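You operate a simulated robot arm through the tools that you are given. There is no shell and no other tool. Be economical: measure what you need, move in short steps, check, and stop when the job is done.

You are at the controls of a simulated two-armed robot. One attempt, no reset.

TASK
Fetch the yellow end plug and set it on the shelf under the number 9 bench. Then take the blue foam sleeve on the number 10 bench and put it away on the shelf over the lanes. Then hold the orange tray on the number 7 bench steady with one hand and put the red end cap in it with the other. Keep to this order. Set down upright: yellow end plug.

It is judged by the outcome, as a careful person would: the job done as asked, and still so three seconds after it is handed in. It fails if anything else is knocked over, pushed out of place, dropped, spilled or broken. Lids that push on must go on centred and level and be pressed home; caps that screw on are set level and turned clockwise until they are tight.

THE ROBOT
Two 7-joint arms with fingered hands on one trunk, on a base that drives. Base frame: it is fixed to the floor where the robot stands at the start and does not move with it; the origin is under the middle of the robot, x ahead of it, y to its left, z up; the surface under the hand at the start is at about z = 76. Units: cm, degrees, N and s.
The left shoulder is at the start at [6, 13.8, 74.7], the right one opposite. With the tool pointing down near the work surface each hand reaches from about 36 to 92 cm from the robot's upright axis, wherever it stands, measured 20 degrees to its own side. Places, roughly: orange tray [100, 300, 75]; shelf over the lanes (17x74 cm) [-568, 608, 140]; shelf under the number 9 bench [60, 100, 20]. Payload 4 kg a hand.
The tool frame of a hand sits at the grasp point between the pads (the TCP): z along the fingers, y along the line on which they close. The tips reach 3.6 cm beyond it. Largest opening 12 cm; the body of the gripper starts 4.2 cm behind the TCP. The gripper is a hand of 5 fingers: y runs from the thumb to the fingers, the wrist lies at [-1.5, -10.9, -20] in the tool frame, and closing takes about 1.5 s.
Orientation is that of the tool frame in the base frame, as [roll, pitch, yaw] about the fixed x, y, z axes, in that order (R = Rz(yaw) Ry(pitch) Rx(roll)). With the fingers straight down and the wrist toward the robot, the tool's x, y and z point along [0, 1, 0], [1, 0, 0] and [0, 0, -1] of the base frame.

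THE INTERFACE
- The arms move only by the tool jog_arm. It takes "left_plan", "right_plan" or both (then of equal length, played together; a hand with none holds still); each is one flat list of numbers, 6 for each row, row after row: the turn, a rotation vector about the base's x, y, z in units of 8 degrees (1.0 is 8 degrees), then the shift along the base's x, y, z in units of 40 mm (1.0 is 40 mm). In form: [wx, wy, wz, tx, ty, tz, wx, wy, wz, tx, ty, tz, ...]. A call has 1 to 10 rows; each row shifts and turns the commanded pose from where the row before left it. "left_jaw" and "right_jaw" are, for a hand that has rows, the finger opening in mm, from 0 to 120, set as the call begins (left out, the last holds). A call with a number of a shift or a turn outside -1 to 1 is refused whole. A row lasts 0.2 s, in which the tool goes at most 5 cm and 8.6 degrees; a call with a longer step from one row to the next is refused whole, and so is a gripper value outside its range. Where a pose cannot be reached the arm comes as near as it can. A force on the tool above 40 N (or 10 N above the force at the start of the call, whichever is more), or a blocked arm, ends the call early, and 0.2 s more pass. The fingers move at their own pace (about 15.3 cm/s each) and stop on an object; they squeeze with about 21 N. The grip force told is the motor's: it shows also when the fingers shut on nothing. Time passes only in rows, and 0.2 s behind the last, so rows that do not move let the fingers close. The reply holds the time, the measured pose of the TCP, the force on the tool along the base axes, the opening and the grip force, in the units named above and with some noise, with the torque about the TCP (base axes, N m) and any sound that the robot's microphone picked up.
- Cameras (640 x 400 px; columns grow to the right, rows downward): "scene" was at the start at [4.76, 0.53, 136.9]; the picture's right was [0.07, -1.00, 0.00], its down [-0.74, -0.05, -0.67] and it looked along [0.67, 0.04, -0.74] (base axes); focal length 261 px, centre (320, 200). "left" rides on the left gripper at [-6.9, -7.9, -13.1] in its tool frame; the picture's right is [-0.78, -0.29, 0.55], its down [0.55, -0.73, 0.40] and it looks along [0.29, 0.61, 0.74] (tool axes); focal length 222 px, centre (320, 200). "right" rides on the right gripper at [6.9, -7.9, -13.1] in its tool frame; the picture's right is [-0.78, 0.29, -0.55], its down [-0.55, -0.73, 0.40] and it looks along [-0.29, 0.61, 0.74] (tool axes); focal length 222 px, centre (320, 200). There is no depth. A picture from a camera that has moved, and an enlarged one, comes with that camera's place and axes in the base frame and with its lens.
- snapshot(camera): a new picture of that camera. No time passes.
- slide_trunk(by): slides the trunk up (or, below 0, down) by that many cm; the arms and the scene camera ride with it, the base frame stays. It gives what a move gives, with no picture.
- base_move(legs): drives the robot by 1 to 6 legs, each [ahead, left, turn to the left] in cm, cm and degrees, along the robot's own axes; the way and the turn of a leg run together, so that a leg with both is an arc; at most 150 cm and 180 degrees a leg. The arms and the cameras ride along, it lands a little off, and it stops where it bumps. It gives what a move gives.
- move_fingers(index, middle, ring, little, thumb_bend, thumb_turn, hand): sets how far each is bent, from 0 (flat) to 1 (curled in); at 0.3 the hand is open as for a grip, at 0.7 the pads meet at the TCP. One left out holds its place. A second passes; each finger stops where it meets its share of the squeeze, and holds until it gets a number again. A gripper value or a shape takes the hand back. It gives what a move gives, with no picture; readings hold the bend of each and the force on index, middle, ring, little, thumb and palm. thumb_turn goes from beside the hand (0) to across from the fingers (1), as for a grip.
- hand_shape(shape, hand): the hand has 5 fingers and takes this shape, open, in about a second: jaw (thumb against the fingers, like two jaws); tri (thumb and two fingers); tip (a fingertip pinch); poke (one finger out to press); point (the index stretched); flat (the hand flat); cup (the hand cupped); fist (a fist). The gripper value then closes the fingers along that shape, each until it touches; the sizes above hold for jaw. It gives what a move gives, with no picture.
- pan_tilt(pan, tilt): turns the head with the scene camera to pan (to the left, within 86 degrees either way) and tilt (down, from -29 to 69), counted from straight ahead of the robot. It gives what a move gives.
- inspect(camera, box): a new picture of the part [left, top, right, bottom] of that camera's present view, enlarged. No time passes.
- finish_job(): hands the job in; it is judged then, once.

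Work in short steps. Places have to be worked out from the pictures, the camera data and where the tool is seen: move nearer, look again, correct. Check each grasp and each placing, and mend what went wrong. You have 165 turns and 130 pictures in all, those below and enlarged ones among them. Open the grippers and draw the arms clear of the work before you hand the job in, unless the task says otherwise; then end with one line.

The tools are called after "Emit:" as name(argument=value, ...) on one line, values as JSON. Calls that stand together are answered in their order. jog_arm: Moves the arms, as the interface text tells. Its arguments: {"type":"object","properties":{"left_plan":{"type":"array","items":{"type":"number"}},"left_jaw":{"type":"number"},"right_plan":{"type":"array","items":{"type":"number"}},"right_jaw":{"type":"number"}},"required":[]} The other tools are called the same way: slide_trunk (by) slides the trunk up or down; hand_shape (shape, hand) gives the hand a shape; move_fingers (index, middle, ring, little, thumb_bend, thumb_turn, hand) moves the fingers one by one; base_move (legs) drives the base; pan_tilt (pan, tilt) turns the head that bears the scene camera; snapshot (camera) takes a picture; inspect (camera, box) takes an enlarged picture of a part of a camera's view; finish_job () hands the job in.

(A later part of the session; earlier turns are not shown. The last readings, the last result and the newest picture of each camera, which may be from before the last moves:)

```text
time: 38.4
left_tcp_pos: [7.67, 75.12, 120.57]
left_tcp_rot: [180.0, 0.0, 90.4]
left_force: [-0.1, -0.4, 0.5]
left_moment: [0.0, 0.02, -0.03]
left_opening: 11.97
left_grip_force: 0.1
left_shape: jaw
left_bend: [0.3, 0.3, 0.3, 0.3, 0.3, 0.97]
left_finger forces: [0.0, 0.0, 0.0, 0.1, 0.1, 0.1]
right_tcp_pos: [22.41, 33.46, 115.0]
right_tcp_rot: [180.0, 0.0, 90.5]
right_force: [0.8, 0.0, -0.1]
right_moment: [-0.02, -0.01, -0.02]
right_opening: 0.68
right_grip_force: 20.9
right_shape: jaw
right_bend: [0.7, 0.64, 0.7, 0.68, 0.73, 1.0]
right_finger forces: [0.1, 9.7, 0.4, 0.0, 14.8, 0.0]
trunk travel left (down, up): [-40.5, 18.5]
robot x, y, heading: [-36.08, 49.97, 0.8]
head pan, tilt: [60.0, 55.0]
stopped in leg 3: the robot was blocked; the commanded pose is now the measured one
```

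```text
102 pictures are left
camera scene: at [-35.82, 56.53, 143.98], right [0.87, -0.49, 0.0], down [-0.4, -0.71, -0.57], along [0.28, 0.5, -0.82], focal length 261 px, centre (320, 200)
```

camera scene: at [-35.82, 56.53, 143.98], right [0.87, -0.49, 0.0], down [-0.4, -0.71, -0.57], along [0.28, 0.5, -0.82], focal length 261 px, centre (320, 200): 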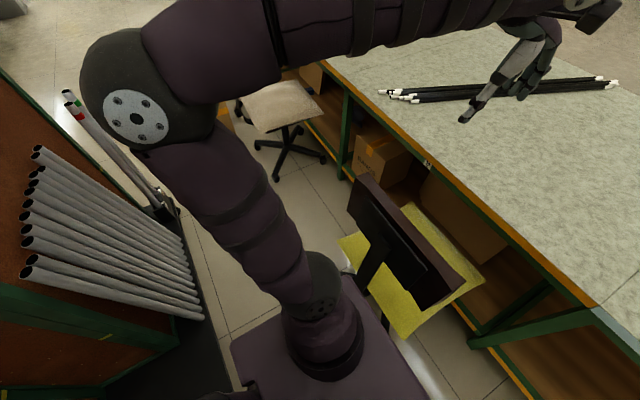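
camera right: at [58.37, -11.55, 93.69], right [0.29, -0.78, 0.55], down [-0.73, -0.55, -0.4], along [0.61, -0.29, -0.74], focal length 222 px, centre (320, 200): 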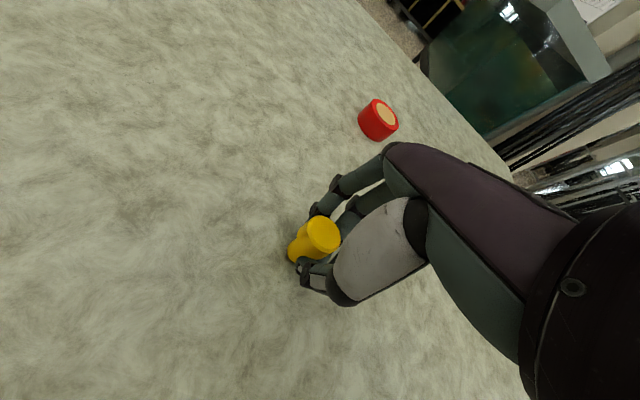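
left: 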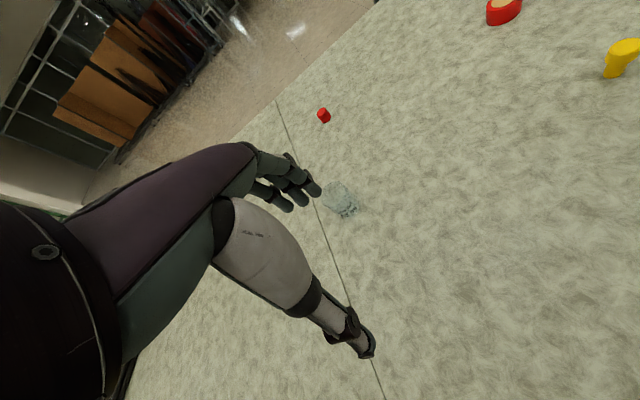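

Blocked again; zoom to see which part touches what.

Emit:
inspect(camera="scene", box=[150, 240, 470, 400])

Emit:
pan_tilt(pan=86, tilt=69)

Emit:
snapshot(camera="scene")

```text
2.00 times, centred on (310, 320) of scene
camera zoom: at [-35.82, 56.53, 143.98], right [0.87, -0.49, 0.0], down [-0.4, -0.71, -0.57], along [0.28, 0.5, -0.82], focal length 522 px, centre (340, -40)
```

zoom: 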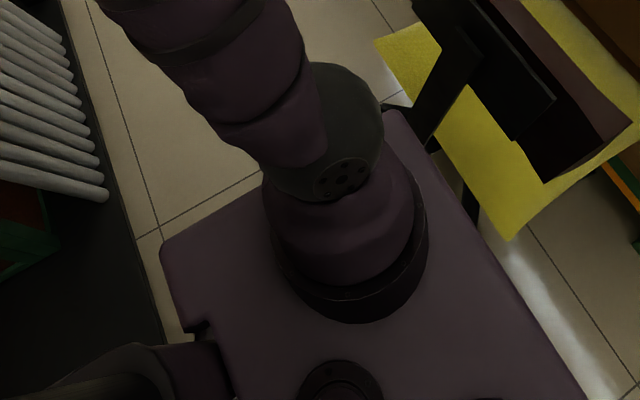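

```text
time: 39.3
left_tcp_pos: [7.62, 74.99, 120.55]
left_tcp_rot: [180.0, 0.1, 90.5]
left_force: [0.9, 0.5, 0.2]
left_moment: [-0.02, 0.02, -0.01]
left_opening: 11.97
left_grip_force: 0.0
left_shape: jaw
left_bend: [0.3, 0.3, 0.3, 0.3, 0.3, 0.97]
left_finger forces: [0.0, 0.0, 0.0, 0.1, 0.0, 0.0]
right_tcp_pos: [22.44, 33.21, 115.01]
right_tcp_rot: [180.0, -0.1, 90.4]
right_force: [-1.2, -0.1, -0.8]
right_moment: [0.02, -0.01, 0.01]
right_opening: 0.68
right_grip_force: 20.9
right_shape: jaw
right_bend: [0.7, 0.64, 0.7, 0.68, 0.73, 1.0]
right_finger forces: [0.0, 9.7, 0.3, 0.0, 14.7, 0.0]
trunk travel left (down, up): [-40.5, 18.5]
robot x, y, heading: [-36.4, 49.74, 0.5]
head pan, tilt: [85.9, 68.8]
```

```text
100 pictures are left
camera scene: at [-39.0, 55.68, 142.45], right [1.0, -0.06, 0.0], down [-0.06, -0.93, -0.36], along [0.02, 0.36, -0.93], focal length 261 px, centre (320, 200)
```

scene: 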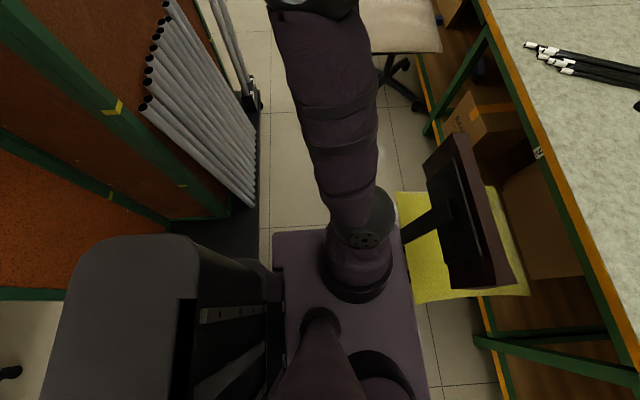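

The robot has a long rear housing (~50 cm behind its axis), so it cannot strafe past the trolley. I'll retreat and look for a way around the trolley's far side.

Emit:
base_move(legs=[[0, -60, 0], [-25, 0, 0], [0, 0, 80]])

Emit:
pan_tilt(pan=20, tilt=18)

Emit:
snapshot(camera="scene")

Emit:
pan_tilt(pan=86, tilt=25)

Emit:
snapshot(camera="scene")

```text
time: 47.5
left_tcp_pos: [-77.25, 37.48, 120.57]
left_tcp_rot: [180.0, 0.0, 171.5]
left_force: [-0.8, 0.5, 0.3]
left_moment: [-0.02, -0.04, 0.01]
left_opening: 11.98
left_grip_force: 0.1
left_shape: jaw
left_bend: [0.3, 0.3, 0.3, 0.3, 0.3, 0.97]
left_finger forces: [0.0, 0.0, 0.0, 0.0, 0.1, 0.1]
right_tcp_pos: [-33.5, 45.58, 115.02]
right_tcp_rot: [180.0, 0.0, 171.5]
right_force: [-0.2, -0.1, -0.5]
right_moment: [0.04, -0.03, -0.03]
right_opening: 0.64
right_grip_force: 21.3
right_shape: jaw
right_bend: [0.7, 0.64, 0.7, 0.68, 0.73, 1.0]
right_finger forces: [0.0, 9.4, 0.3, 0.1, 14.6, 0.1]
trunk travel left (down, up): [-40.5, 18.5]
robot x, y, heading: [-59.54, -9.93, 81.8]
head pan, tilt: [85.9, 68.8]
```

```text
time: 48.9
left_tcp_pos: [-77.25, 37.53, 120.62]
left_tcp_rot: [-179.9, 0.0, 171.5]
left_force: [-0.7, -0.1, 0.1]
left_moment: [-0.01, -0.01, 0.01]
left_opening: 11.97
left_grip_force: 0.0
left_shape: jaw
left_bend: [0.3, 0.3, 0.3, 0.3, 0.3, 0.97]
left_finger forces: [0.0, 0.0, 0.0, 0.0, 0.0, 0.0]
right_tcp_pos: [-33.66, 45.62, 115.16]
right_tcp_rot: [-180.0, -0.1, 171.5]
right_force: [0.1, -0.3, 0.1]
right_moment: [0.0, -0.04, 0.02]
right_opening: 0.67
right_grip_force: 21.3
right_shape: jaw
right_bend: [0.7, 0.64, 0.7, 0.68, 0.73, 1.0]
right_finger forces: [0.1, 9.3, 0.2, 0.0, 14.6, 0.0]
trunk travel left (down, up): [-40.5, 18.5]
robot x, y, heading: [-59.52, -9.55, 81.9]
head pan, tilt: [20.0, 18.0]
```

```text
99 pictures are left
camera scene: at [-61.84, -3.55, 149.52], right [0.98, 0.21, 0.0], down [0.06, -0.3, -0.95], along [-0.2, 0.93, -0.31], focal length 261 px, centre (320, 200)
```

scene: 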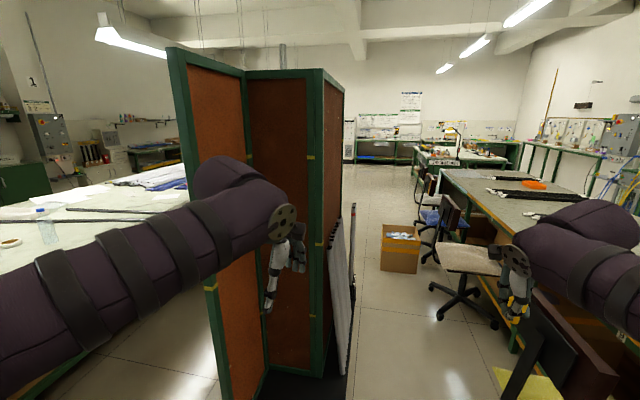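

```text
time: 50.2
left_tcp_pos: [-77.37, 37.51, 120.5]
left_tcp_rot: [-180.0, 0.0, 171.7]
left_force: [0.1, 0.4, -0.1]
left_moment: [0.01, 0.01, 0.02]
left_opening: 11.99
left_grip_force: 0.1
left_shape: jaw
left_bend: [0.3, 0.3, 0.3, 0.3, 0.3, 0.97]
left_finger forces: [0.0, 0.0, 0.1, 0.0, 0.0, 0.0]
right_tcp_pos: [-33.6, 45.55, 115.03]
right_tcp_rot: [179.9, -0.1, 171.6]
right_force: [-0.3, 0.8, 0.5]
right_moment: [-0.02, 0.03, 0.01]
right_opening: 0.7
right_grip_force: 21.2
right_shape: jaw
right_bend: [0.7, 0.64, 0.7, 0.68, 0.73, 1.0]
right_finger forces: [0.0, 9.5, 0.3, 0.0, 14.6, 0.1]
trunk travel left (down, up): [-40.5, 18.5]
robot x, y, heading: [-59.4, -9.37, 82.0]
head pan, tilt: [85.9, 25.0]
```

```text
98 pictures are left
camera scene: at [-68.93, -10.72, 148.39], right [0.21, 0.98, 0.0], down [0.41, -0.09, -0.91], along [-0.89, 0.19, -0.42], focal length 261 px, centre (320, 200)
```

scene: 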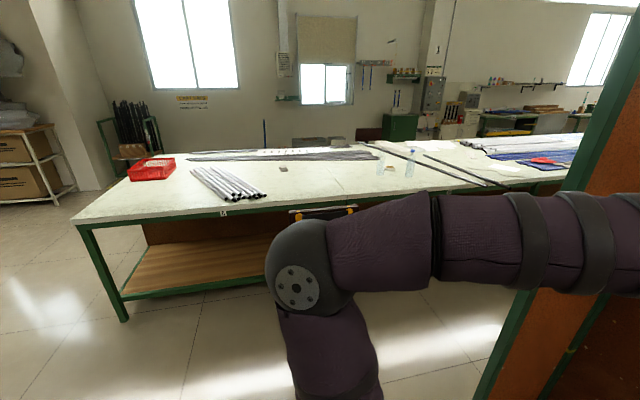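

Beside the trolley's other side there is an aisle between its screen and the next bench row. I'll strafe there and look.

Emit:
base_move(legs=[[0, 0, 8], [-10, 110, 0]])

Emit:
pan_tilt(pan=0, tilt=35)

Emit:
snapshot(camera="scene")

```text
time: 55.3
left_tcp_pos: [-174.39, 27.63, 120.54]
left_tcp_rot: [180.0, -0.1, 179.2]
left_force: [0.4, 0.5, 0.0]
left_moment: [-0.02, 0.03, 0.01]
left_opening: 11.98
left_grip_force: 0.2
left_shape: jaw
left_bend: [0.3, 0.3, 0.3, 0.3, 0.3, 0.97]
left_finger forces: [0.0, 0.1, 0.0, 0.0, 0.0, 0.0]
right_tcp_pos: [-132.22, 41.34, 115.0]
right_tcp_rot: [179.8, -0.1, 178.9]
right_force: [-0.7, 0.6, 0.1]
right_moment: [0.0, -0.04, 0.0]
right_opening: 0.7
right_grip_force: 21.0
right_shape: jaw
right_bend: [0.7, 0.64, 0.7, 0.68, 0.73, 1.0]
right_finger forces: [0.1, 9.5, 0.3, 0.0, 14.6, 0.1]
trunk travel left (down, up): [-40.5, 18.5]
robot x, y, heading: [-150.41, -16.89, 89.3]
head pan, tilt: [85.9, 25.0]
stopped in leg 2: the robot was blocked; the commanded pose is now the measured one
```

```text
time: 56.9
left_tcp_pos: [-174.25, 27.47, 120.46]
left_tcp_rot: [179.9, 0.1, 179.1]
left_force: [0.4, 0.2, -0.1]
left_moment: [0.0, 0.01, -0.01]
left_opening: 11.96
left_grip_force: 0.0
left_shape: jaw
left_bend: [0.3, 0.3, 0.3, 0.3, 0.3, 0.97]
left_finger forces: [0.1, 0.0, 0.0, 0.0, 0.1, 0.1]
right_tcp_pos: [-131.97, 41.32, 115.11]
right_tcp_rot: [180.0, -0.1, 179.0]
right_force: [-0.4, -0.2, 0.7]
right_moment: [0.02, 0.01, 0.03]
right_opening: 0.67
right_grip_force: 20.4
right_shape: jaw
right_bend: [0.7, 0.64, 0.7, 0.68, 0.73, 1.0]
right_finger forces: [0.0, 9.4, 0.3, 0.1, 14.6, 0.0]
trunk travel left (down, up): [-40.5, 18.5]
robot x, y, heading: [-150.18, -16.74, 89.3]
head pan, tilt: [0.0, 35.0]
```

```text
97 pictures are left
camera scene: at [-150.42, -11.17, 146.81], right [1.0, -0.01, 0.0], down [-0.01, -0.57, -0.82], along [0.01, 0.82, -0.57], focal length 261 px, centre (320, 200)
```

scene: 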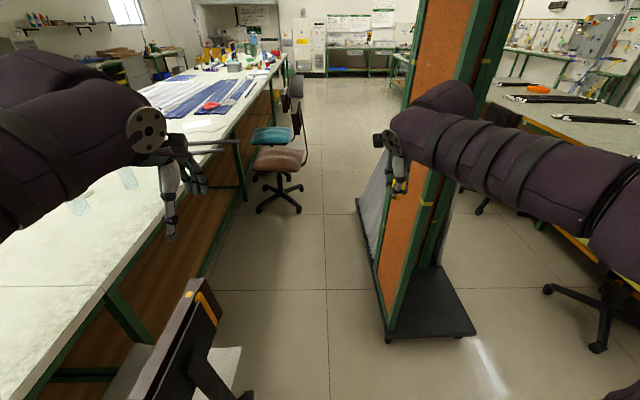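

Both aisles look too narrow for this base. Better idea: work from the open floor — stand back at about [-42,24] and slip just the downward-pointing right hand between the seam leg (y≈35) and the chair (y≥53), placing the plug near the bench‑9 shelf's front edge. Drive back there and raise the left arm out of the way.

Emit:
base_move(legs=[[0, -90, 0], [0, 0, -86]])

Emit:
jog_arm(left_plan=[0, 0, 0, 0, -0.3, 0.9, 0, 0, 0, 0, -0.3, 0.9, 0, 0, 0, 0, -0.3, 0.9, 0, 0, 0, 0, -0.3, 0.9, 0, 0, 0, 0, 0, 0.9, 0, 0, 0, 0, 0, 0])

```text
time: 65.2
left_tcp_pos: [-19.79, 12.3, 120.51]
left_tcp_rot: [-180.0, 0.0, 96.4]
left_force: [-0.3, 0.0, 0.4]
left_moment: [0.02, 0.01, 0.03]
left_opening: 11.97
left_grip_force: 0.2
left_shape: jaw
left_bend: [0.3, 0.3, 0.3, 0.3, 0.3, 0.97]
left_finger forces: [0.0, 0.0, 0.0, 0.1, 0.0, 0.1]
right_tcp_pos: [-0.56, -27.62, 115.11]
right_tcp_rot: [-180.0, 0.0, 96.4]
right_force: [0.4, 0.2, -0.5]
right_moment: [0.06, 0.0, 0.01]
right_opening: 0.65
right_grip_force: 20.8
right_shape: jaw
right_bend: [0.7, 0.64, 0.7, 0.68, 0.73, 1.0]
right_finger forces: [0.0, 9.1, 0.3, 0.0, 14.4, 0.0]
trunk travel left (down, up): [-40.5, 18.5]
robot x, y, heading: [-60.71, -16.63, 6.9]
head pan, tilt: [0.0, 35.0]
```

```text
time: 66.6
left_tcp_pos: [-20.19, 7.77, 138.57]
left_tcp_rot: [179.9, 0.0, 96.5]
left_force: [0.2, 0.2, -0.1]
left_moment: [0.0, -0.02, -0.01]
left_opening: 11.97
left_grip_force: 0.1
left_shape: jaw
left_bend: [0.3, 0.3, 0.3, 0.3, 0.3, 0.97]
left_finger forces: [0.0, 0.1, 0.1, 0.1, 0.0, 0.0]
right_tcp_pos: [-0.67, -27.67, 115.03]
right_tcp_rot: [-180.0, 0.0, 96.4]
right_force: [-0.1, -0.1, -0.1]
right_moment: [-0.01, -0.01, 0.0]
right_opening: 0.69
right_grip_force: 20.8
right_shape: jaw
right_bend: [0.7, 0.64, 0.7, 0.68, 0.73, 1.0]
right_finger forces: [0.0, 8.9, 0.3, 0.0, 14.5, 0.0]
trunk travel left (down, up): [-40.5, 18.5]
robot x, y, heading: [-60.73, -16.72, 6.8]
head pan, tilt: [0.0, 35.0]
```

Emit:
base_move(legs=[[23, 36, 0]])

Emit:
slide_trunk(by=-38)

Emit:
pan_tilt(pan=12, tilt=35)

Emit:
snapshot(camera="scene")

```text
time: 69.2
left_tcp_pos: [-0.39, 46.2, 138.55]
left_tcp_rot: [179.9, 0.0, 95.8]
left_force: [-0.6, 0.2, -0.4]
left_moment: [0.0, 0.01, 0.0]
left_opening: 12.0
left_grip_force: 0.0
left_shape: jaw
left_bend: [0.3, 0.3, 0.3, 0.3, 0.3, 0.97]
left_finger forces: [0.1, 0.0, 0.1, 0.1, 0.0, 0.0]
right_tcp_pos: [18.79, 10.55, 115.06]
right_tcp_rot: [-179.9, 0.0, 95.6]
right_force: [0.0, 0.7, -0.6]
right_moment: [-0.05, 0.0, 0.0]
right_opening: 0.68
right_grip_force: 21.1
right_shape: jaw
right_bend: [0.7, 0.64, 0.7, 0.68, 0.73, 1.0]
right_finger forces: [0.0, 9.0, 0.3, 0.1, 14.5, 0.0]
trunk travel left (down, up): [-40.5, 18.5]
robot x, y, heading: [-41.47, 22.12, 6.0]
head pan, tilt: [0.0, 35.0]
```

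```text
time: 72.9
left_tcp_pos: [-0.48, 46.22, 100.62]
left_tcp_rot: [-180.0, 0.1, 95.7]
left_force: [0.5, -0.2, -0.9]
left_moment: [0.01, 0.0, 0.01]
left_opening: 11.97
left_grip_force: 0.1
left_shape: jaw
left_bend: [0.3, 0.3, 0.3, 0.3, 0.3, 0.97]
left_finger forces: [0.0, 0.1, 0.0, 0.1, 0.1, 0.0]
right_tcp_pos: [18.64, 10.51, 77.21]
right_tcp_rot: [180.0, 0.0, 95.7]
right_force: [-0.1, 0.5, 0.9]
right_moment: [-0.01, 0.0, -0.01]
right_opening: 0.69
right_grip_force: 20.8
right_shape: jaw
right_bend: [0.7, 0.64, 0.7, 0.68, 0.73, 1.0]
right_finger forces: [0.1, 9.0, 0.4, 0.1, 14.5, 0.1]
trunk travel left (down, up): [-2.5, 56.5]
robot x, y, heading: [-41.24, 21.88, 6.0]
head pan, tilt: [0.0, 35.0]
```

```text
time: 73.6
left_tcp_pos: [-0.35, 46.03, 100.58]
left_tcp_rot: [180.0, -0.1, 95.7]
left_force: [-1.2, 0.3, -0.5]
left_moment: [-0.02, -0.02, 0.0]
left_opening: 11.96
left_grip_force: 0.1
left_shape: jaw
left_bend: [0.3, 0.3, 0.3, 0.3, 0.3, 0.97]
left_finger forces: [0.1, 0.0, 0.0, 0.0, 0.0, 0.0]
right_tcp_pos: [18.58, 10.63, 77.02]
right_tcp_rot: [-180.0, -0.1, 95.7]
right_force: [-0.3, 0.3, 0.1]
right_moment: [-0.03, 0.0, 0.01]
right_opening: 0.67
right_grip_force: 20.9
right_shape: jaw
right_bend: [0.7, 0.64, 0.7, 0.68, 0.73, 1.0]
right_finger forces: [0.0, 9.1, 0.3, 0.0, 14.4, 0.0]
trunk travel left (down, up): [-2.5, 56.5]
robot x, y, heading: [-41.29, 22.03, 6.2]
head pan, tilt: [12.0, 35.0]
```

```text
96 pictures are left
camera scene: at [-36.04, 24.36, 108.81], right [0.31, -0.95, 0.0], down [-0.55, -0.18, -0.82], along [0.78, 0.25, -0.57], focal length 261 px, centre (320, 200)
```

scene: 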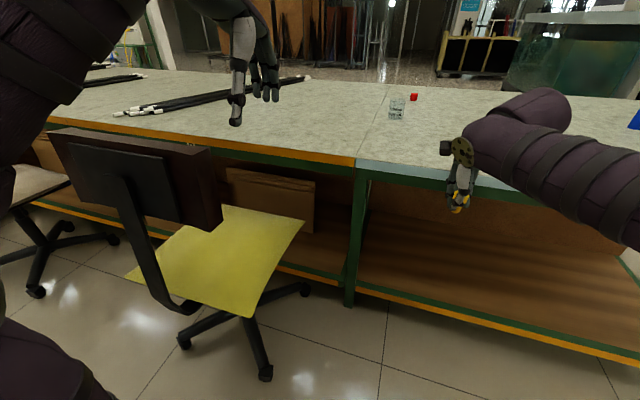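

Gap measured: leg to y≈36.5, chair from y≈53; shelf is clear to x≈57. I'll move the base slightly closer and lower the right hand in front of the gap.

Emit:
base_move(legs=[[5.5, 1.5, 0]])

Emit:
jog_arm(right_plan=[0, 0, 0, -0.25, 0.55, -0.9, 0, 0, 0, -0.25, 0.55, -0.9, 0, 0, 0, -0.25, 0.55, -0.9, 0, 0, 0, -0.25, 0.55, -0.9, 0, 0, 0, -0.25, 0.55, -0.9, 0, 0, 0, -0.25, 0.55, -0.9, 0, 0, 0, -0.25, 0.55, -0.9, 0, 0, 0, -0.25, 0.55, -0.9, 0, 0, 0, 0, 0.5, -0.9, 0, 0, 0, 0, 0.5, -0.9])

Emit:
snapshot(camera="scene")

```text
time: 74.6
left_tcp_pos: [5.02, 48.22, 100.56]
left_tcp_rot: [-180.0, 0.0, 95.9]
left_force: [-0.3, -0.3, -0.7]
left_moment: [0.01, 0.02, 0.0]
left_opening: 11.96
left_grip_force: 0.0
left_shape: jaw
left_bend: [0.3, 0.3, 0.3, 0.3, 0.3, 0.97]
left_finger forces: [0.0, 0.0, 0.1, 0.1, 0.0, 0.0]
right_tcp_pos: [24.11, 12.81, 77.07]
right_tcp_rot: [-179.9, -0.1, 95.7]
right_force: [0.5, 0.2, 0.2]
right_moment: [0.03, -0.03, 0.0]
right_opening: 0.65
right_grip_force: 20.9
right_shape: jaw
right_bend: [0.7, 0.64, 0.7, 0.68, 0.73, 1.0]
right_finger forces: [0.0, 9.0, 0.4, 0.1, 14.5, 0.1]
trunk travel left (down, up): [-2.5, 56.5]
robot x, y, heading: [-36.25, 24.03, 6.1]
head pan, tilt: [12.0, 35.0]
```

```text
time: 76.8
left_tcp_pos: [5.04, 48.18, 100.59]
left_tcp_rot: [179.9, 0.0, 95.9]
left_force: [-0.9, 0.2, 0.7]
left_moment: [-0.01, -0.01, 0.02]
left_opening: 12.0
left_grip_force: 0.0
left_shape: jaw
left_bend: [0.3, 0.3, 0.3, 0.3, 0.3, 0.97]
left_finger forces: [0.0, 0.0, 0.1, 0.1, 0.0, 0.1]
right_tcp_pos: [15.98, 34.08, 41.34]
right_tcp_rot: [179.9, -0.2, 95.7]
right_force: [0.1, -0.1, -0.4]
right_moment: [-0.01, 0.0, -0.03]
right_opening: 0.66
right_grip_force: 20.4
right_shape: jaw
right_bend: [0.7, 0.64, 0.7, 0.68, 0.73, 1.0]
right_finger forces: [0.0, 8.5, 0.3, 0.0, 14.6, 0.0]
trunk travel left (down, up): [-2.5, 56.5]
robot x, y, heading: [-35.84, 23.94, 6.1]
head pan, tilt: [12.0, 35.0]
```

```text
95 pictures are left
camera scene: at [-30.68, 26.47, 108.82], right [0.31, -0.95, 0.0], down [-0.54, -0.18, -0.82], along [0.78, 0.26, -0.57], focal length 261 px, centre (320, 200)
```

scene: 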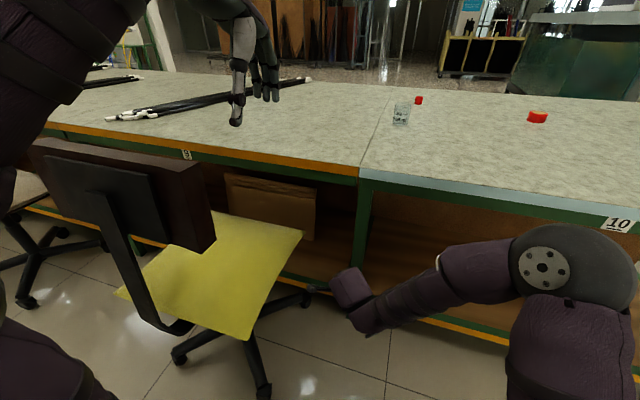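

Forearm coming in well. Continue to y≈45, z≈33 and view with the right camera.

Emit:
jog_arm(right_plan=[0, 0, 0, 0, 0.9, -0.65, 0, 0, 0, 0, 0.9, -0.65, 0, 0, 0, 0.1, 0.9, -0.6, 0, 0, 0, 0, 0, 0])

Emit:
snapshot(camera="right")

Emit:
pan_tilt(pan=10, tilt=48)

Emit:
snapshot(camera="scene")

```text
time: 77.8
left_tcp_pos: [4.89, 48.21, 100.65]
left_tcp_rot: [180.0, 0.0, 95.9]
left_force: [0.5, 0.1, 0.0]
left_moment: [0.02, -0.01, -0.02]
left_opening: 11.94
left_grip_force: 0.1
left_shape: jaw
left_bend: [0.3, 0.3, 0.3, 0.3, 0.3, 0.97]
left_finger forces: [0.0, 0.1, 0.0, 0.1, 0.0, 0.0]
right_tcp_pos: [16.4, 44.69, 33.33]
right_tcp_rot: [179.9, -0.2, 95.8]
right_force: [-0.7, 0.7, -0.3]
right_moment: [-0.01, 0.07, 0.01]
right_opening: 0.64
right_grip_force: 20.9
right_shape: jaw
right_bend: [0.7, 0.64, 0.7, 0.68, 0.73, 1.0]
right_finger forces: [0.0, 8.5, 0.3, 0.0, 14.8, 0.0]
trunk travel left (down, up): [-2.5, 56.5]
robot x, y, heading: [-36.11, 24.12, 6.2]
head pan, tilt: [12.0, 35.0]
```

```text
94 pictures are left
camera right: at [7.86, 50.83, 46.41], right [0.37, -0.75, 0.55], down [-0.68, -0.62, -0.4], along [0.64, -0.22, -0.74], focal length 222 px, centre (320, 200)
```

right: 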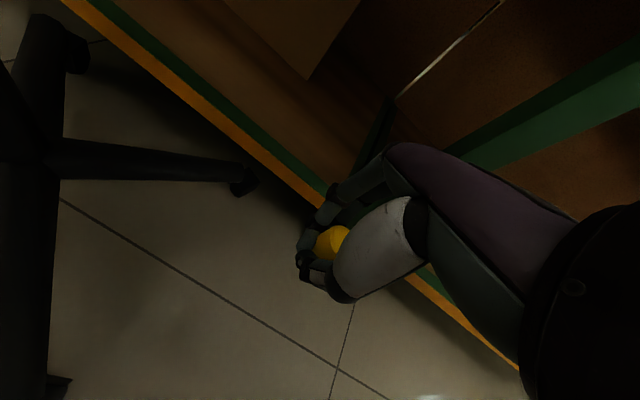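

```text
time: 78.5
left_tcp_pos: [5.01, 48.29, 100.55]
left_tcp_rot: [-179.9, 0.0, 95.9]
left_force: [0.2, -0.4, -0.2]
left_moment: [-0.02, 0.0, -0.01]
left_opening: 11.99
left_grip_force: 0.1
left_shape: jaw
left_bend: [0.3, 0.3, 0.3, 0.3, 0.3, 0.97]
left_finger forces: [0.0, 0.1, 0.0, 0.0, 0.0, 0.0]
right_tcp_pos: [16.33, 44.92, 33.28]
right_tcp_rot: [180.0, -0.2, 95.6]
right_force: [0.0, 0.9, -0.1]
right_moment: [-0.03, 0.01, 0.02]
right_opening: 0.66
right_grip_force: 20.7
right_shape: jaw
right_bend: [0.7, 0.64, 0.7, 0.68, 0.73, 1.0]
right_finger forces: [0.1, 8.5, 0.3, 0.0, 14.8, 0.1]
trunk travel left (down, up): [-2.5, 56.5]
robot x, y, heading: [-36.19, 24.23, 6.4]
head pan, tilt: [10.0, 48.0]
```

```text
93 pictures are left
camera scene: at [-31.45, 25.93, 106.91], right [0.28, -0.96, 0.0], down [-0.71, -0.21, -0.67], along [0.64, 0.19, -0.74], focal length 261 px, centre (320, 200)
```

scene: 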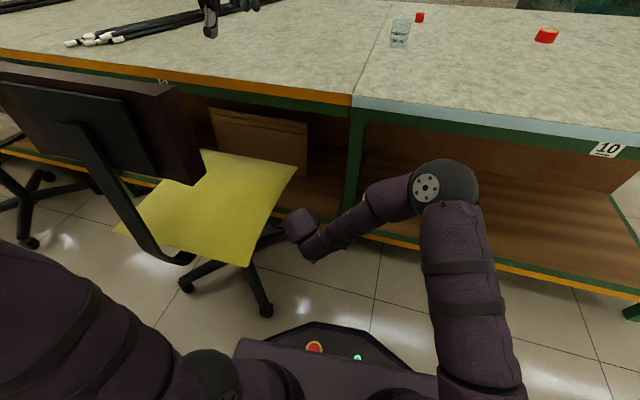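

The path is aligned: shelf surface begins at x≈33. Advance 16 cm at z≈33, y≈44, and check.

Emit:
jog_arm(right_plan=[0, 0, 0, 0.8, -0.04, 0, 0, 0, 0, 0.8, -0.04, 0, 0, 0, 0, 0.8, -0.04, 0, 0, 0, 0, 0.8, -0.04, 0, 0, 0, 0, 0.8, -0.04, 0, 0, 0, 0, 0, 0, 0])

Emit:
snapshot(camera="scene")

Emit:
snapshot(camera="right")

```text
time: 79.9
left_tcp_pos: [4.97, 48.19, 100.57]
left_tcp_rot: [180.0, 0.0, 95.8]
left_force: [-0.8, -1.3, -0.4]
left_moment: [-0.02, 0.01, -0.03]
left_opening: 11.99
left_grip_force: 0.1
left_shape: jaw
left_bend: [0.3, 0.3, 0.3, 0.3, 0.3, 0.97]
left_finger forces: [0.1, 0.0, 0.1, 0.0, 0.0, 0.0]
right_tcp_pos: [32.54, 44.23, 33.34]
right_tcp_rot: [-180.0, -0.1, 95.7]
right_force: [0.0, -0.2, 0.2]
right_moment: [0.02, 0.04, 0.0]
right_opening: 0.67
right_grip_force: 20.6
right_shape: jaw
right_bend: [0.7, 0.64, 0.7, 0.68, 0.73, 1.0]
right_finger forces: [0.1, 8.5, 0.3, 0.0, 0.1, 0.1]
trunk travel left (down, up): [-2.5, 56.5]
robot x, y, heading: [-35.94, 24.08, 6.0]
head pan, tilt: [10.0, 48.0]
```

```text
92 pictures are left
camera scene: at [-31.45, 25.93, 106.91], right [0.28, -0.96, 0.0], down [-0.71, -0.21, -0.67], along [0.64, 0.19, -0.74], focal length 261 px, centre (320, 200)
```

scene: 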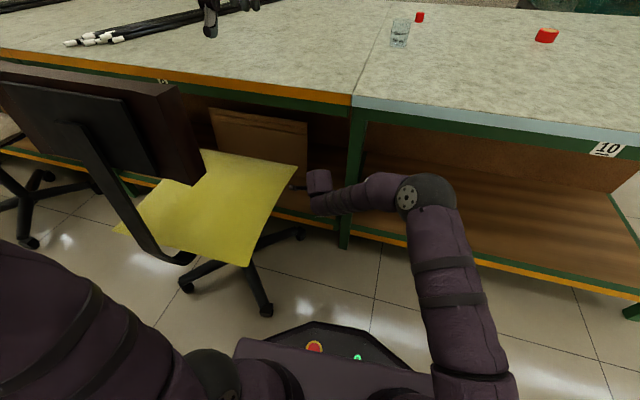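

```text
91 pictures are left
camera right: at [24.01, 50.14, 46.55], right [0.37, -0.75, 0.55], down [-0.68, -0.62, -0.4], along [0.64, -0.22, -0.74], focal length 222 px, centre (320, 200)
```

right: 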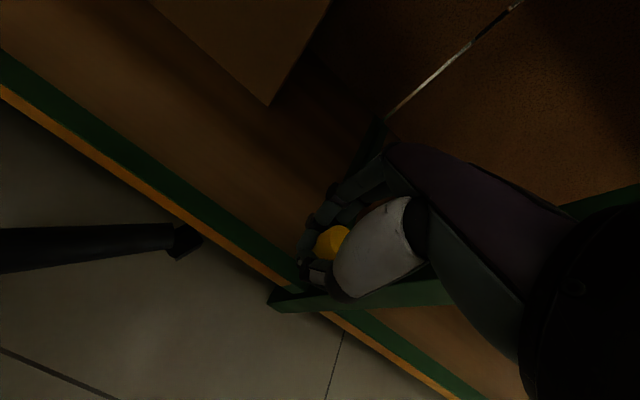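

Thumb force dropped to zero; zoom to check the plug.

Emit:
inspect(camera="right", box=[240, 150, 440, 330])

Emit:
inspect(camera="scene", box=[250, 100, 480, 280])

```text
2.22 times, centred on (340, 240) of right
camera zoom: at [24.01, 50.14, 46.55], right [0.37, -0.75, 0.55], down [-0.68, -0.62, -0.4], along [0.64, -0.22, -0.74], focal length 494 px, centre (276, 111)
```

zoom: 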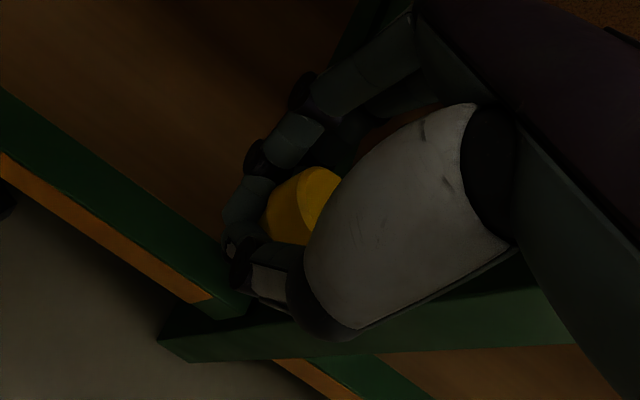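

```text
2.22 times, centred on (365, 190) of scene
camera zoom: at [-31.45, 25.93, 106.91], right [0.28, -0.96, 0.0], down [-0.71, -0.21, -0.67], along [0.64, 0.19, -0.74], focal length 580 px, centre (220, 222)
```

zoom: 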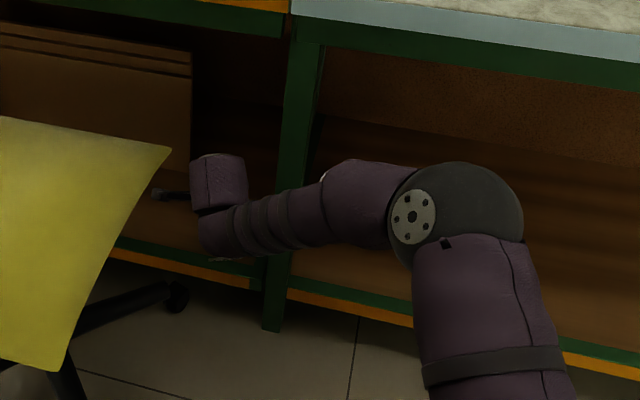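

The grip is intact. To keep the forearm clear of the leg I'll place at x≈39 (about 6 cm in from the shelf edge). Advance 6.5 cm.

Emit:
jog_arm(right_plan=[0, 0, 0, 0.55, -0.05, 0, 0, 0, 0, 0.55, -0.05, 0, 0, 0, 0, 0.55, 0, 0, 0, 0, 0, 0, 0, 0])

Emit:
inspect(camera="scene", box=[250, 100, 480, 280])

Emit:
snapshot(camera="right")

```text
time: 80.9
left_tcp_pos: [4.95, 48.26, 100.69]
left_tcp_rot: [180.0, -0.1, 95.9]
left_force: [0.9, -1.0, -0.7]
left_moment: [0.02, 0.0, 0.03]
left_opening: 11.98
left_grip_force: 0.0
left_shape: jaw
left_bend: [0.3, 0.3, 0.3, 0.3, 0.3, 0.97]
left_finger forces: [0.0, 0.0, 0.0, 0.0, 0.0, 0.1]
right_tcp_pos: [39.1, 43.8, 33.62]
right_tcp_rot: [180.0, -0.1, 95.8]
right_force: [0.7, -1.1, -0.2]
right_moment: [0.02, 0.0, 0.0]
right_opening: 0.65
right_grip_force: 21.1
right_shape: jaw
right_bend: [0.7, 0.64, 0.7, 0.68, 0.73, 1.0]
right_finger forces: [0.0, 8.4, 0.3, 0.0, 0.1, 0.0]
trunk travel left (down, up): [-2.5, 56.5]
robot x, y, heading: [-36.32, 23.98, 6.3]
head pan, tilt: [10.0, 48.0]
```

```text
2.22 times, centred on (365, 190) of scene
camera zoom: at [-31.45, 25.93, 106.91], right [0.28, -0.96, 0.0], down [-0.71, -0.21, -0.67], along [0.64, 0.19, -0.74], focal length 580 px, centre (220, 222)
```

zoom: 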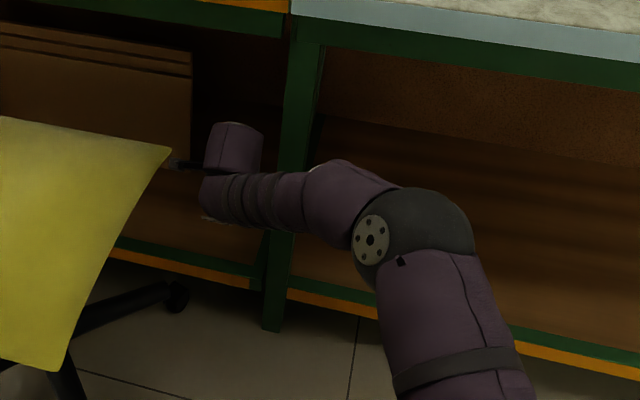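

```text
87 pictures are left
camera right: at [30.56, 49.83, 46.77], right [0.37, -0.75, 0.55], down [-0.68, -0.62, -0.4], along [0.64, -0.22, -0.74], focal length 222 px, centre (320, 200)
```

right: 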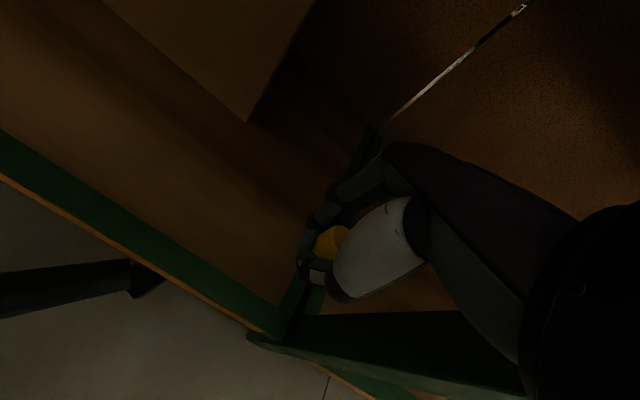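

The plug would land ~2 cm from the lip; go 3.5 cm deeper, with a slight yaw (+5°) to keep the hand's camera clear of the seat edge.

Emit:
jog_arm(right_plan=[0, 0, 0.31, 0.43, -0.03, 0, 0, 0, 0.31, 0.43, -0.03, 0, 0, 0, 0, 0, 0, 0])

Emit:
inspect(camera="scene", box=[270, 120, 420, 260])

Emit:
snapshot(camera="right")

```text
time: 81.7
left_tcp_pos: [4.98, 48.41, 100.69]
left_tcp_rot: [-180.0, 0.0, 95.9]
left_force: [-0.5, 0.4, 0.2]
left_moment: [-0.01, -0.02, -0.01]
left_opening: 11.97
left_grip_force: 0.0
left_shape: jaw
left_bend: [0.3, 0.3, 0.3, 0.3, 0.3, 0.97]
left_finger forces: [0.0, 0.0, 0.0, 0.1, 0.1, 0.1]
right_tcp_pos: [42.49, 43.68, 33.4]
right_tcp_rot: [-180.0, -0.1, 100.7]
right_force: [0.9, -1.0, 0.3]
right_moment: [-0.01, 0.05, 0.01]
right_opening: 0.64
right_grip_force: 21.1
right_shape: jaw
right_bend: [0.7, 0.64, 0.7, 0.68, 0.73, 1.0]
right_finger forces: [0.1, 8.4, 0.3, 0.1, 0.0, 0.0]
trunk travel left (down, up): [-2.5, 56.5]
robot x, y, heading: [-35.64, 24.29, 6.2]
head pan, tilt: [10.0, 48.0]
```

```text
2.86 times, centred on (345, 190) of scene
camera zoom: at [-31.46, 25.95, 106.91], right [0.28, -0.96, 0.0], down [-0.71, -0.21, -0.67], along [0.64, 0.19, -0.74], focal length 745 px, centre (249, 229)
```

zoom: 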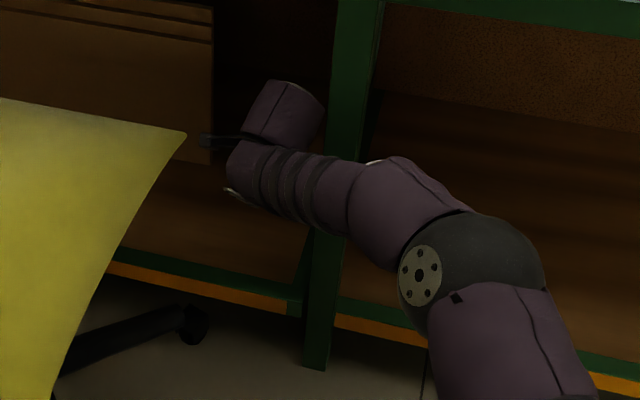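

```text
85 pictures are left
camera right: at [33.45, 48.95, 46.62], right [0.43, -0.72, 0.55], down [-0.62, -0.68, -0.4], along [0.66, -0.17, -0.74], focal length 222 px, centre (320, 200)
```

right: 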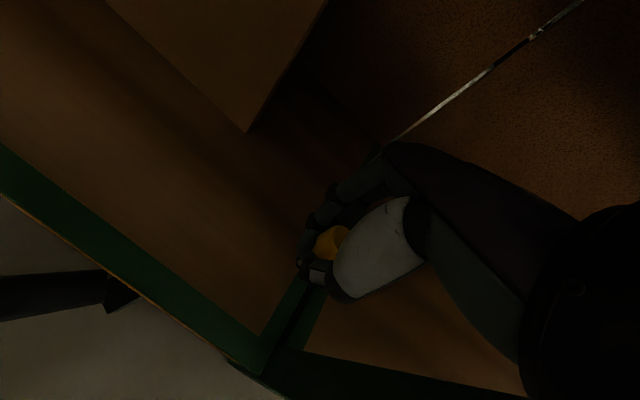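

Well placed: ~7 cm in from the lip. Descending toward the shelf.

Emit:
jog_arm(right_plan=[0, 0, 0, 0, 0, -0.5, 0, 0, 0, 0, 0, -0.5, 0, 0, 0, 0, 0, -0.5, 0, 0, 0, 0, 0, -0.4, 0, 0, 0, 0, 0, 0])

Emit:
snapshot(camera="right")

Emit:
inspect(camera="scene", box=[270, 120, 420, 260])

```text
time: 82.9
left_tcp_pos: [4.98, 48.3, 100.58]
left_tcp_rot: [179.9, 0.0, 95.9]
left_force: [-0.8, -0.1, -0.8]
left_moment: [-0.03, -0.01, -0.02]
left_opening: 11.97
left_grip_force: 0.0
left_shape: jaw
left_bend: [0.3, 0.3, 0.3, 0.3, 0.3, 0.97]
left_finger forces: [0.0, 0.1, 0.0, 0.0, 0.0, 0.1]
right_tcp_pos: [42.41, 43.67, 25.79]
right_tcp_rot: [-179.9, 0.0, 100.8]
right_force: [0.6, 0.6, -0.3]
right_moment: [-0.01, 0.02, 0.01]
right_opening: 0.65
right_grip_force: 21.1
right_shape: jaw
right_bend: [0.7, 0.64, 0.7, 0.68, 0.73, 1.0]
right_finger forces: [0.0, 8.3, 0.3, 0.0, 0.0, 0.1]
trunk travel left (down, up): [-2.5, 56.5]
robot x, y, heading: [-36.02, 24.45, 6.2]
head pan, tilt: [10.0, 48.0]
```

```text
84 pictures are left
camera right: at [33.39, 48.95, 39.12], right [0.43, -0.72, 0.55], down [-0.62, -0.68, -0.4], along [0.66, -0.17, -0.74], focal length 222 px, centre (320, 200)
```

right: 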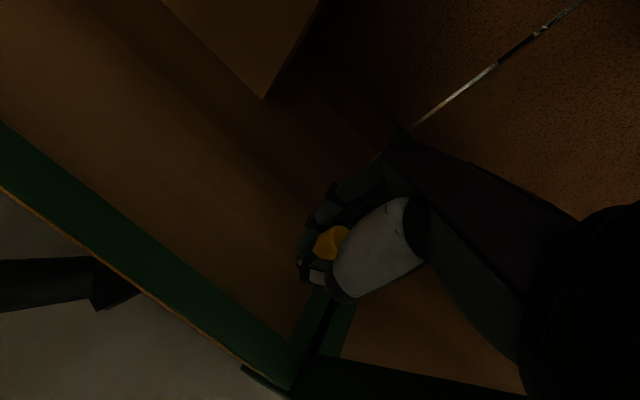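

```text
2.86 times, centred on (345, 190) of scene
camera zoom: at [-31.49, 25.98, 106.91], right [0.28, -0.96, 0.0], down [-0.71, -0.21, -0.67], along [0.64, 0.19, -0.74], focal length 745 px, centre (249, 229)
```

zoom: 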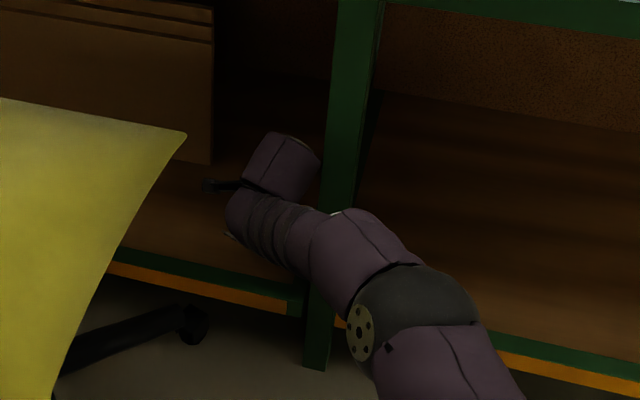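

Emit:
jog_arm(right_plan=[0, 0, 0, 0, 0, -0.1, 0, 0, 0, 0, 0, -0.1, 0, 0, 0, 0, 0, 0])

```text
time: 83.7
left_tcp_pos: [5.0, 48.4, 100.61]
left_tcp_rot: [-180.0, 0.0, 95.9]
left_force: [0.1, -0.1, 0.5]
left_moment: [-0.04, 0.0, 0.01]
left_opening: 11.99
left_grip_force: 0.1
left_shape: jaw
left_bend: [0.3, 0.3, 0.3, 0.3, 0.3, 0.97]
left_finger forces: [0.0, 0.1, 0.1, 0.0, 0.1, 0.0]
right_tcp_pos: [42.47, 43.75, 25.2]
right_tcp_rot: [179.9, 0.0, 100.8]
right_force: [0.0, 0.7, 0.0]
right_moment: [-0.02, 0.02, -0.03]
right_opening: 0.66
right_grip_force: 20.8
right_shape: jaw
right_bend: [0.7, 0.64, 0.7, 0.68, 0.73, 1.0]
right_finger forces: [0.0, 8.2, 0.3, 0.0, 0.0, 0.0]
trunk travel left (down, up): [-2.5, 56.5]
robot x, y, heading: [-35.58, 23.93, 6.3]
head pan, tilt: [10.0, 48.0]
```

Emit:
jog_arm(right_plan=[0, 0, 0, 0, 0, -0.08, 0, 0, 0, 0, 0, -0.08, 0, 0, 0, 0, 0, 0])

```text
time: 84.5
left_tcp_pos: [4.84, 48.36, 100.5]
left_tcp_rot: [179.9, 0.0, 95.8]
left_force: [0.4, 0.1, 0.2]
left_moment: [0.02, 0.02, 0.02]
left_opening: 11.96
left_grip_force: 0.1
left_shape: jaw
left_bend: [0.3, 0.3, 0.3, 0.3, 0.3, 0.97]
left_finger forces: [0.0, 0.0, 0.0, 0.0, 0.1, 0.0]
right_tcp_pos: [42.48, 43.76, 24.59]
right_tcp_rot: [179.9, 0.1, 100.8]
right_force: [-1.1, -0.2, -0.3]
right_moment: [0.01, 0.02, 0.02]
right_opening: 0.65
right_grip_force: 21.0
right_shape: jaw
right_bend: [0.7, 0.64, 0.7, 0.68, 0.73, 1.0]
right_finger forces: [0.0, 8.2, 0.3, 0.0, 0.1, 0.0]
trunk travel left (down, up): [-2.5, 56.5]
robot x, y, heading: [-36.1, 24.13, 6.2]
head pan, tilt: [10.0, 48.0]
```

No contact yet; continue in small steps.

Emit:
jog_arm(right_plan=[0, 0, 0, 0, 0, -0.08, 0, 0, 0, 0, 0, -0.08, 0, 0, 0, 0, 0, 0])

Emit:
inspect(camera="right", box=[250, 190, 390, 310])

```text
time: 85.3
left_tcp_pos: [4.84, 48.3, 100.84]
left_tcp_rot: [180.0, 0.0, 95.9]
left_force: [0.7, 0.0, 0.7]
left_moment: [-0.02, 0.03, -0.01]
left_opening: 11.98
left_grip_force: 0.0
left_shape: jaw
left_bend: [0.3, 0.3, 0.3, 0.3, 0.3, 0.97]
left_finger forces: [0.0, 0.0, 0.1, 0.1, 0.1, 0.0]
right_tcp_pos: [42.59, 43.79, 23.84]
right_tcp_rot: [180.0, 0.0, 100.8]
right_force: [0.5, -0.6, 0.4]
right_moment: [0.01, 0.03, -0.03]
right_opening: 0.64
right_grip_force: 21.1
right_shape: jaw
right_bend: [0.7, 0.64, 0.7, 0.68, 0.73, 1.0]
right_finger forces: [0.1, 8.2, 0.2, 0.1, 0.0, 0.0]
trunk travel left (down, up): [-2.5, 56.5]
robot x, y, heading: [-35.95, 24.13, 6.2]
head pan, tilt: [10.0, 48.0]
```

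```text
3.33 times, centred on (320, 250) of right
camera zoom: at [33.47, 48.97, 37.02], right [0.43, -0.72, 0.55], down [-0.62, -0.68, -0.4], along [0.66, -0.17, -0.74], focal length 740 px, centre (320, 33)
```

zoom: 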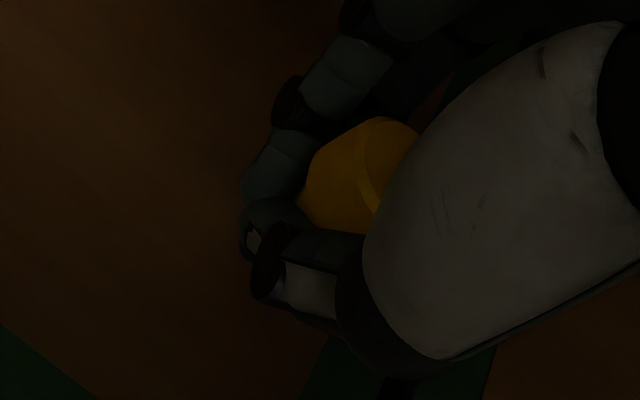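

Emit:
jog_arm(right_plan=[0, 0, 0, 0, 0, -0.06, 0, 0, 0, 0, 0, -0.06, 0, 0, 0, 0, 0, 0])

Emit:
jog_arm(right_plan=[0, 0, 0, 0, 0, -0.06, 0, 0, 0, 0, 0, 0])

```text
time: 86.1
left_tcp_pos: [4.81, 48.33, 100.55]
left_tcp_rot: [-180.0, 0.0, 95.8]
left_force: [-0.8, -0.6, -0.1]
left_moment: [-0.07, -0.02, -0.01]
left_opening: 11.98
left_grip_force: 0.0
left_shape: jaw
left_bend: [0.3, 0.3, 0.3, 0.3, 0.3, 0.97]
left_finger forces: [0.0, 0.1, 0.0, 0.1, 0.0, 0.0]
right_tcp_pos: [42.38, 43.69, 23.24]
right_tcp_rot: [180.0, 0.0, 100.8]
right_force: [0.1, 1.0, 0.0]
right_moment: [0.02, 0.0, 0.01]
right_opening: 0.67
right_grip_force: 21.0
right_shape: jaw
right_bend: [0.7, 0.64, 0.7, 0.68, 0.73, 1.0]
right_finger forces: [0.0, 8.2, 0.3, 0.0, 0.0, 0.1]
trunk travel left (down, up): [-2.5, 56.5]
robot x, y, heading: [-36.14, 24.48, 6.6]
head pan, tilt: [10.0, 48.0]
```

```text
time: 86.7
left_tcp_pos: [4.94, 48.2, 100.58]
left_tcp_rot: [179.9, 0.0, 95.9]
left_force: [0.3, 0.5, 0.4]
left_moment: [-0.02, 0.01, 0.02]
left_opening: 12.0
left_grip_force: 0.1
left_shape: jaw
left_bend: [0.3, 0.3, 0.3, 0.3, 0.3, 0.97]
left_finger forces: [0.0, 0.0, 0.0, 0.0, 0.0, 0.0]
right_tcp_pos: [42.35, 43.66, 23.0]
right_tcp_rot: [-179.9, 0.0, 100.7]
right_force: [0.0, -0.9, -0.2]
right_moment: [0.0, 0.02, -0.02]
right_opening: 0.62
right_grip_force: 21.1
right_shape: jaw
right_bend: [0.7, 0.64, 0.7, 0.68, 0.73, 1.0]
right_finger forces: [0.0, 8.3, 0.3, 0.1, 0.0, 0.0]
trunk travel left (down, up): [-2.5, 56.5]
robot x, y, heading: [-35.66, 23.81, 6.6]
head pan, tilt: [10.0, 48.0]
```

Emit:
jog_arm(right_plan=[0, 0, 0, 0, 0, -0.06, 0, 0, 0, 0, 0, -0.06, 0, 0, 0, 0, 0, 0])

Emit:
jog_arm(right_plan=[0, 0, 0, 0, 0, -0.06, 0, 0, 0, 0, 0, -0.06, 0, 0, 0, 0, 0, 0])

```text
time: 87.5
left_tcp_pos: [4.86, 48.38, 100.66]
left_tcp_rot: [-180.0, 0.0, 95.9]
left_force: [0.5, 0.7, -0.1]
left_moment: [0.01, -0.01, -0.01]
left_opening: 11.99
left_grip_force: 0.1
left_shape: jaw
left_bend: [0.3, 0.3, 0.3, 0.3, 0.3, 0.97]
left_finger forces: [0.0, 0.1, 0.1, 0.1, 0.0, 0.0]
right_tcp_pos: [42.4, 43.58, 22.52]
right_tcp_rot: [179.8, 0.0, 100.7]
right_force: [-0.9, 0.1, -0.1]
right_moment: [0.0, 0.01, 0.01]
right_opening: 0.65
right_grip_force: 20.9
right_shape: jaw
right_bend: [0.7, 0.64, 0.7, 0.68, 0.73, 1.0]
right_finger forces: [0.0, 8.2, 0.3, 0.0, 0.1, 0.0]
trunk travel left (down, up): [-2.5, 56.5]
robot x, y, heading: [-36.17, 24.22, 6.1]
head pan, tilt: [10.0, 48.0]
```

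```text
time: 88.3
left_tcp_pos: [4.92, 48.32, 100.6]
left_tcp_rot: [180.0, 0.0, 95.9]
left_force: [0.4, -0.3, -0.2]
left_moment: [0.04, -0.01, 0.0]
left_opening: 11.99
left_grip_force: 0.1
left_shape: jaw
left_bend: [0.3, 0.3, 0.3, 0.3, 0.3, 0.97]
left_finger forces: [0.1, 0.0, 0.0, 0.0, 0.0, 0.0]
right_tcp_pos: [42.42, 43.66, 22.07]
right_tcp_rot: [180.0, -0.1, 100.7]
right_force: [0.3, 0.0, -0.7]
right_moment: [-0.01, 0.0, 0.03]
right_opening: 0.64
right_grip_force: 20.8
right_shape: jaw
right_bend: [0.7, 0.64, 0.7, 0.68, 0.73, 1.0]
right_finger forces: [0.1, 8.2, 0.3, 0.0, 0.1, 0.0]
trunk travel left (down, up): [-2.5, 56.5]
robot x, y, heading: [-35.92, 23.87, 6.1]
head pan, tilt: [10.0, 48.0]
```

Emit:
jog_arm(right_plan=[0, 0, 0, 0, 0, -0.06, 0, 0, 0, 0, 0, -0.06, 0, 0, 0, 0, 0, 0])

Emit:
snapshot(camera="right")

```text
time: 89.1
left_tcp_pos: [5.01, 48.08, 100.64]
left_tcp_rot: [180.0, 0.0, 95.9]
left_force: [0.5, -0.8, -0.4]
left_moment: [0.0, 0.01, 0.0]
left_opening: 11.98
left_grip_force: 0.0
left_shape: jaw
left_bend: [0.3, 0.3, 0.3, 0.3, 0.3, 0.97]
left_finger forces: [0.0, 0.1, 0.0, 0.0, 0.1, 0.0]
right_tcp_pos: [42.44, 43.69, 21.71]
right_tcp_rot: [180.0, -0.1, 100.7]
right_force: [0.8, -0.2, 0.6]
right_moment: [-0.02, -0.04, 0.0]
right_opening: 0.64
right_grip_force: 21.0
right_shape: jaw
right_bend: [0.7, 0.64, 0.7, 0.68, 0.73, 1.0]
right_finger forces: [0.0, 8.3, 0.3, 0.1, 0.0, 0.0]
trunk travel left (down, up): [-2.5, 56.5]
robot x, y, heading: [-35.95, 24.15, 6.3]
head pan, tilt: [10.0, 48.0]
```

```text
81 pictures are left
camera right: at [33.43, 48.93, 34.78], right [0.43, -0.72, 0.55], down [-0.62, -0.68, -0.4], along [0.65, -0.17, -0.74], focal length 222 px, centre (320, 200)
```

right: 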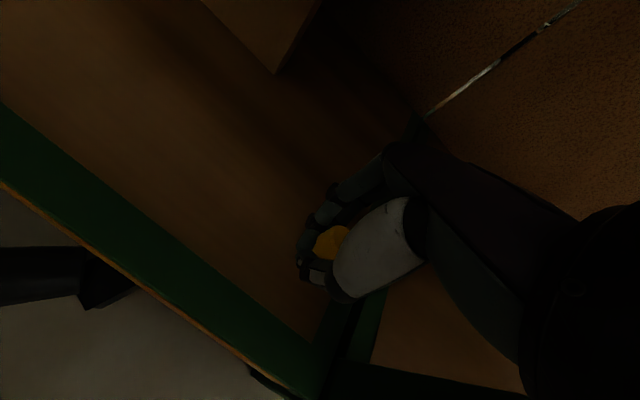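

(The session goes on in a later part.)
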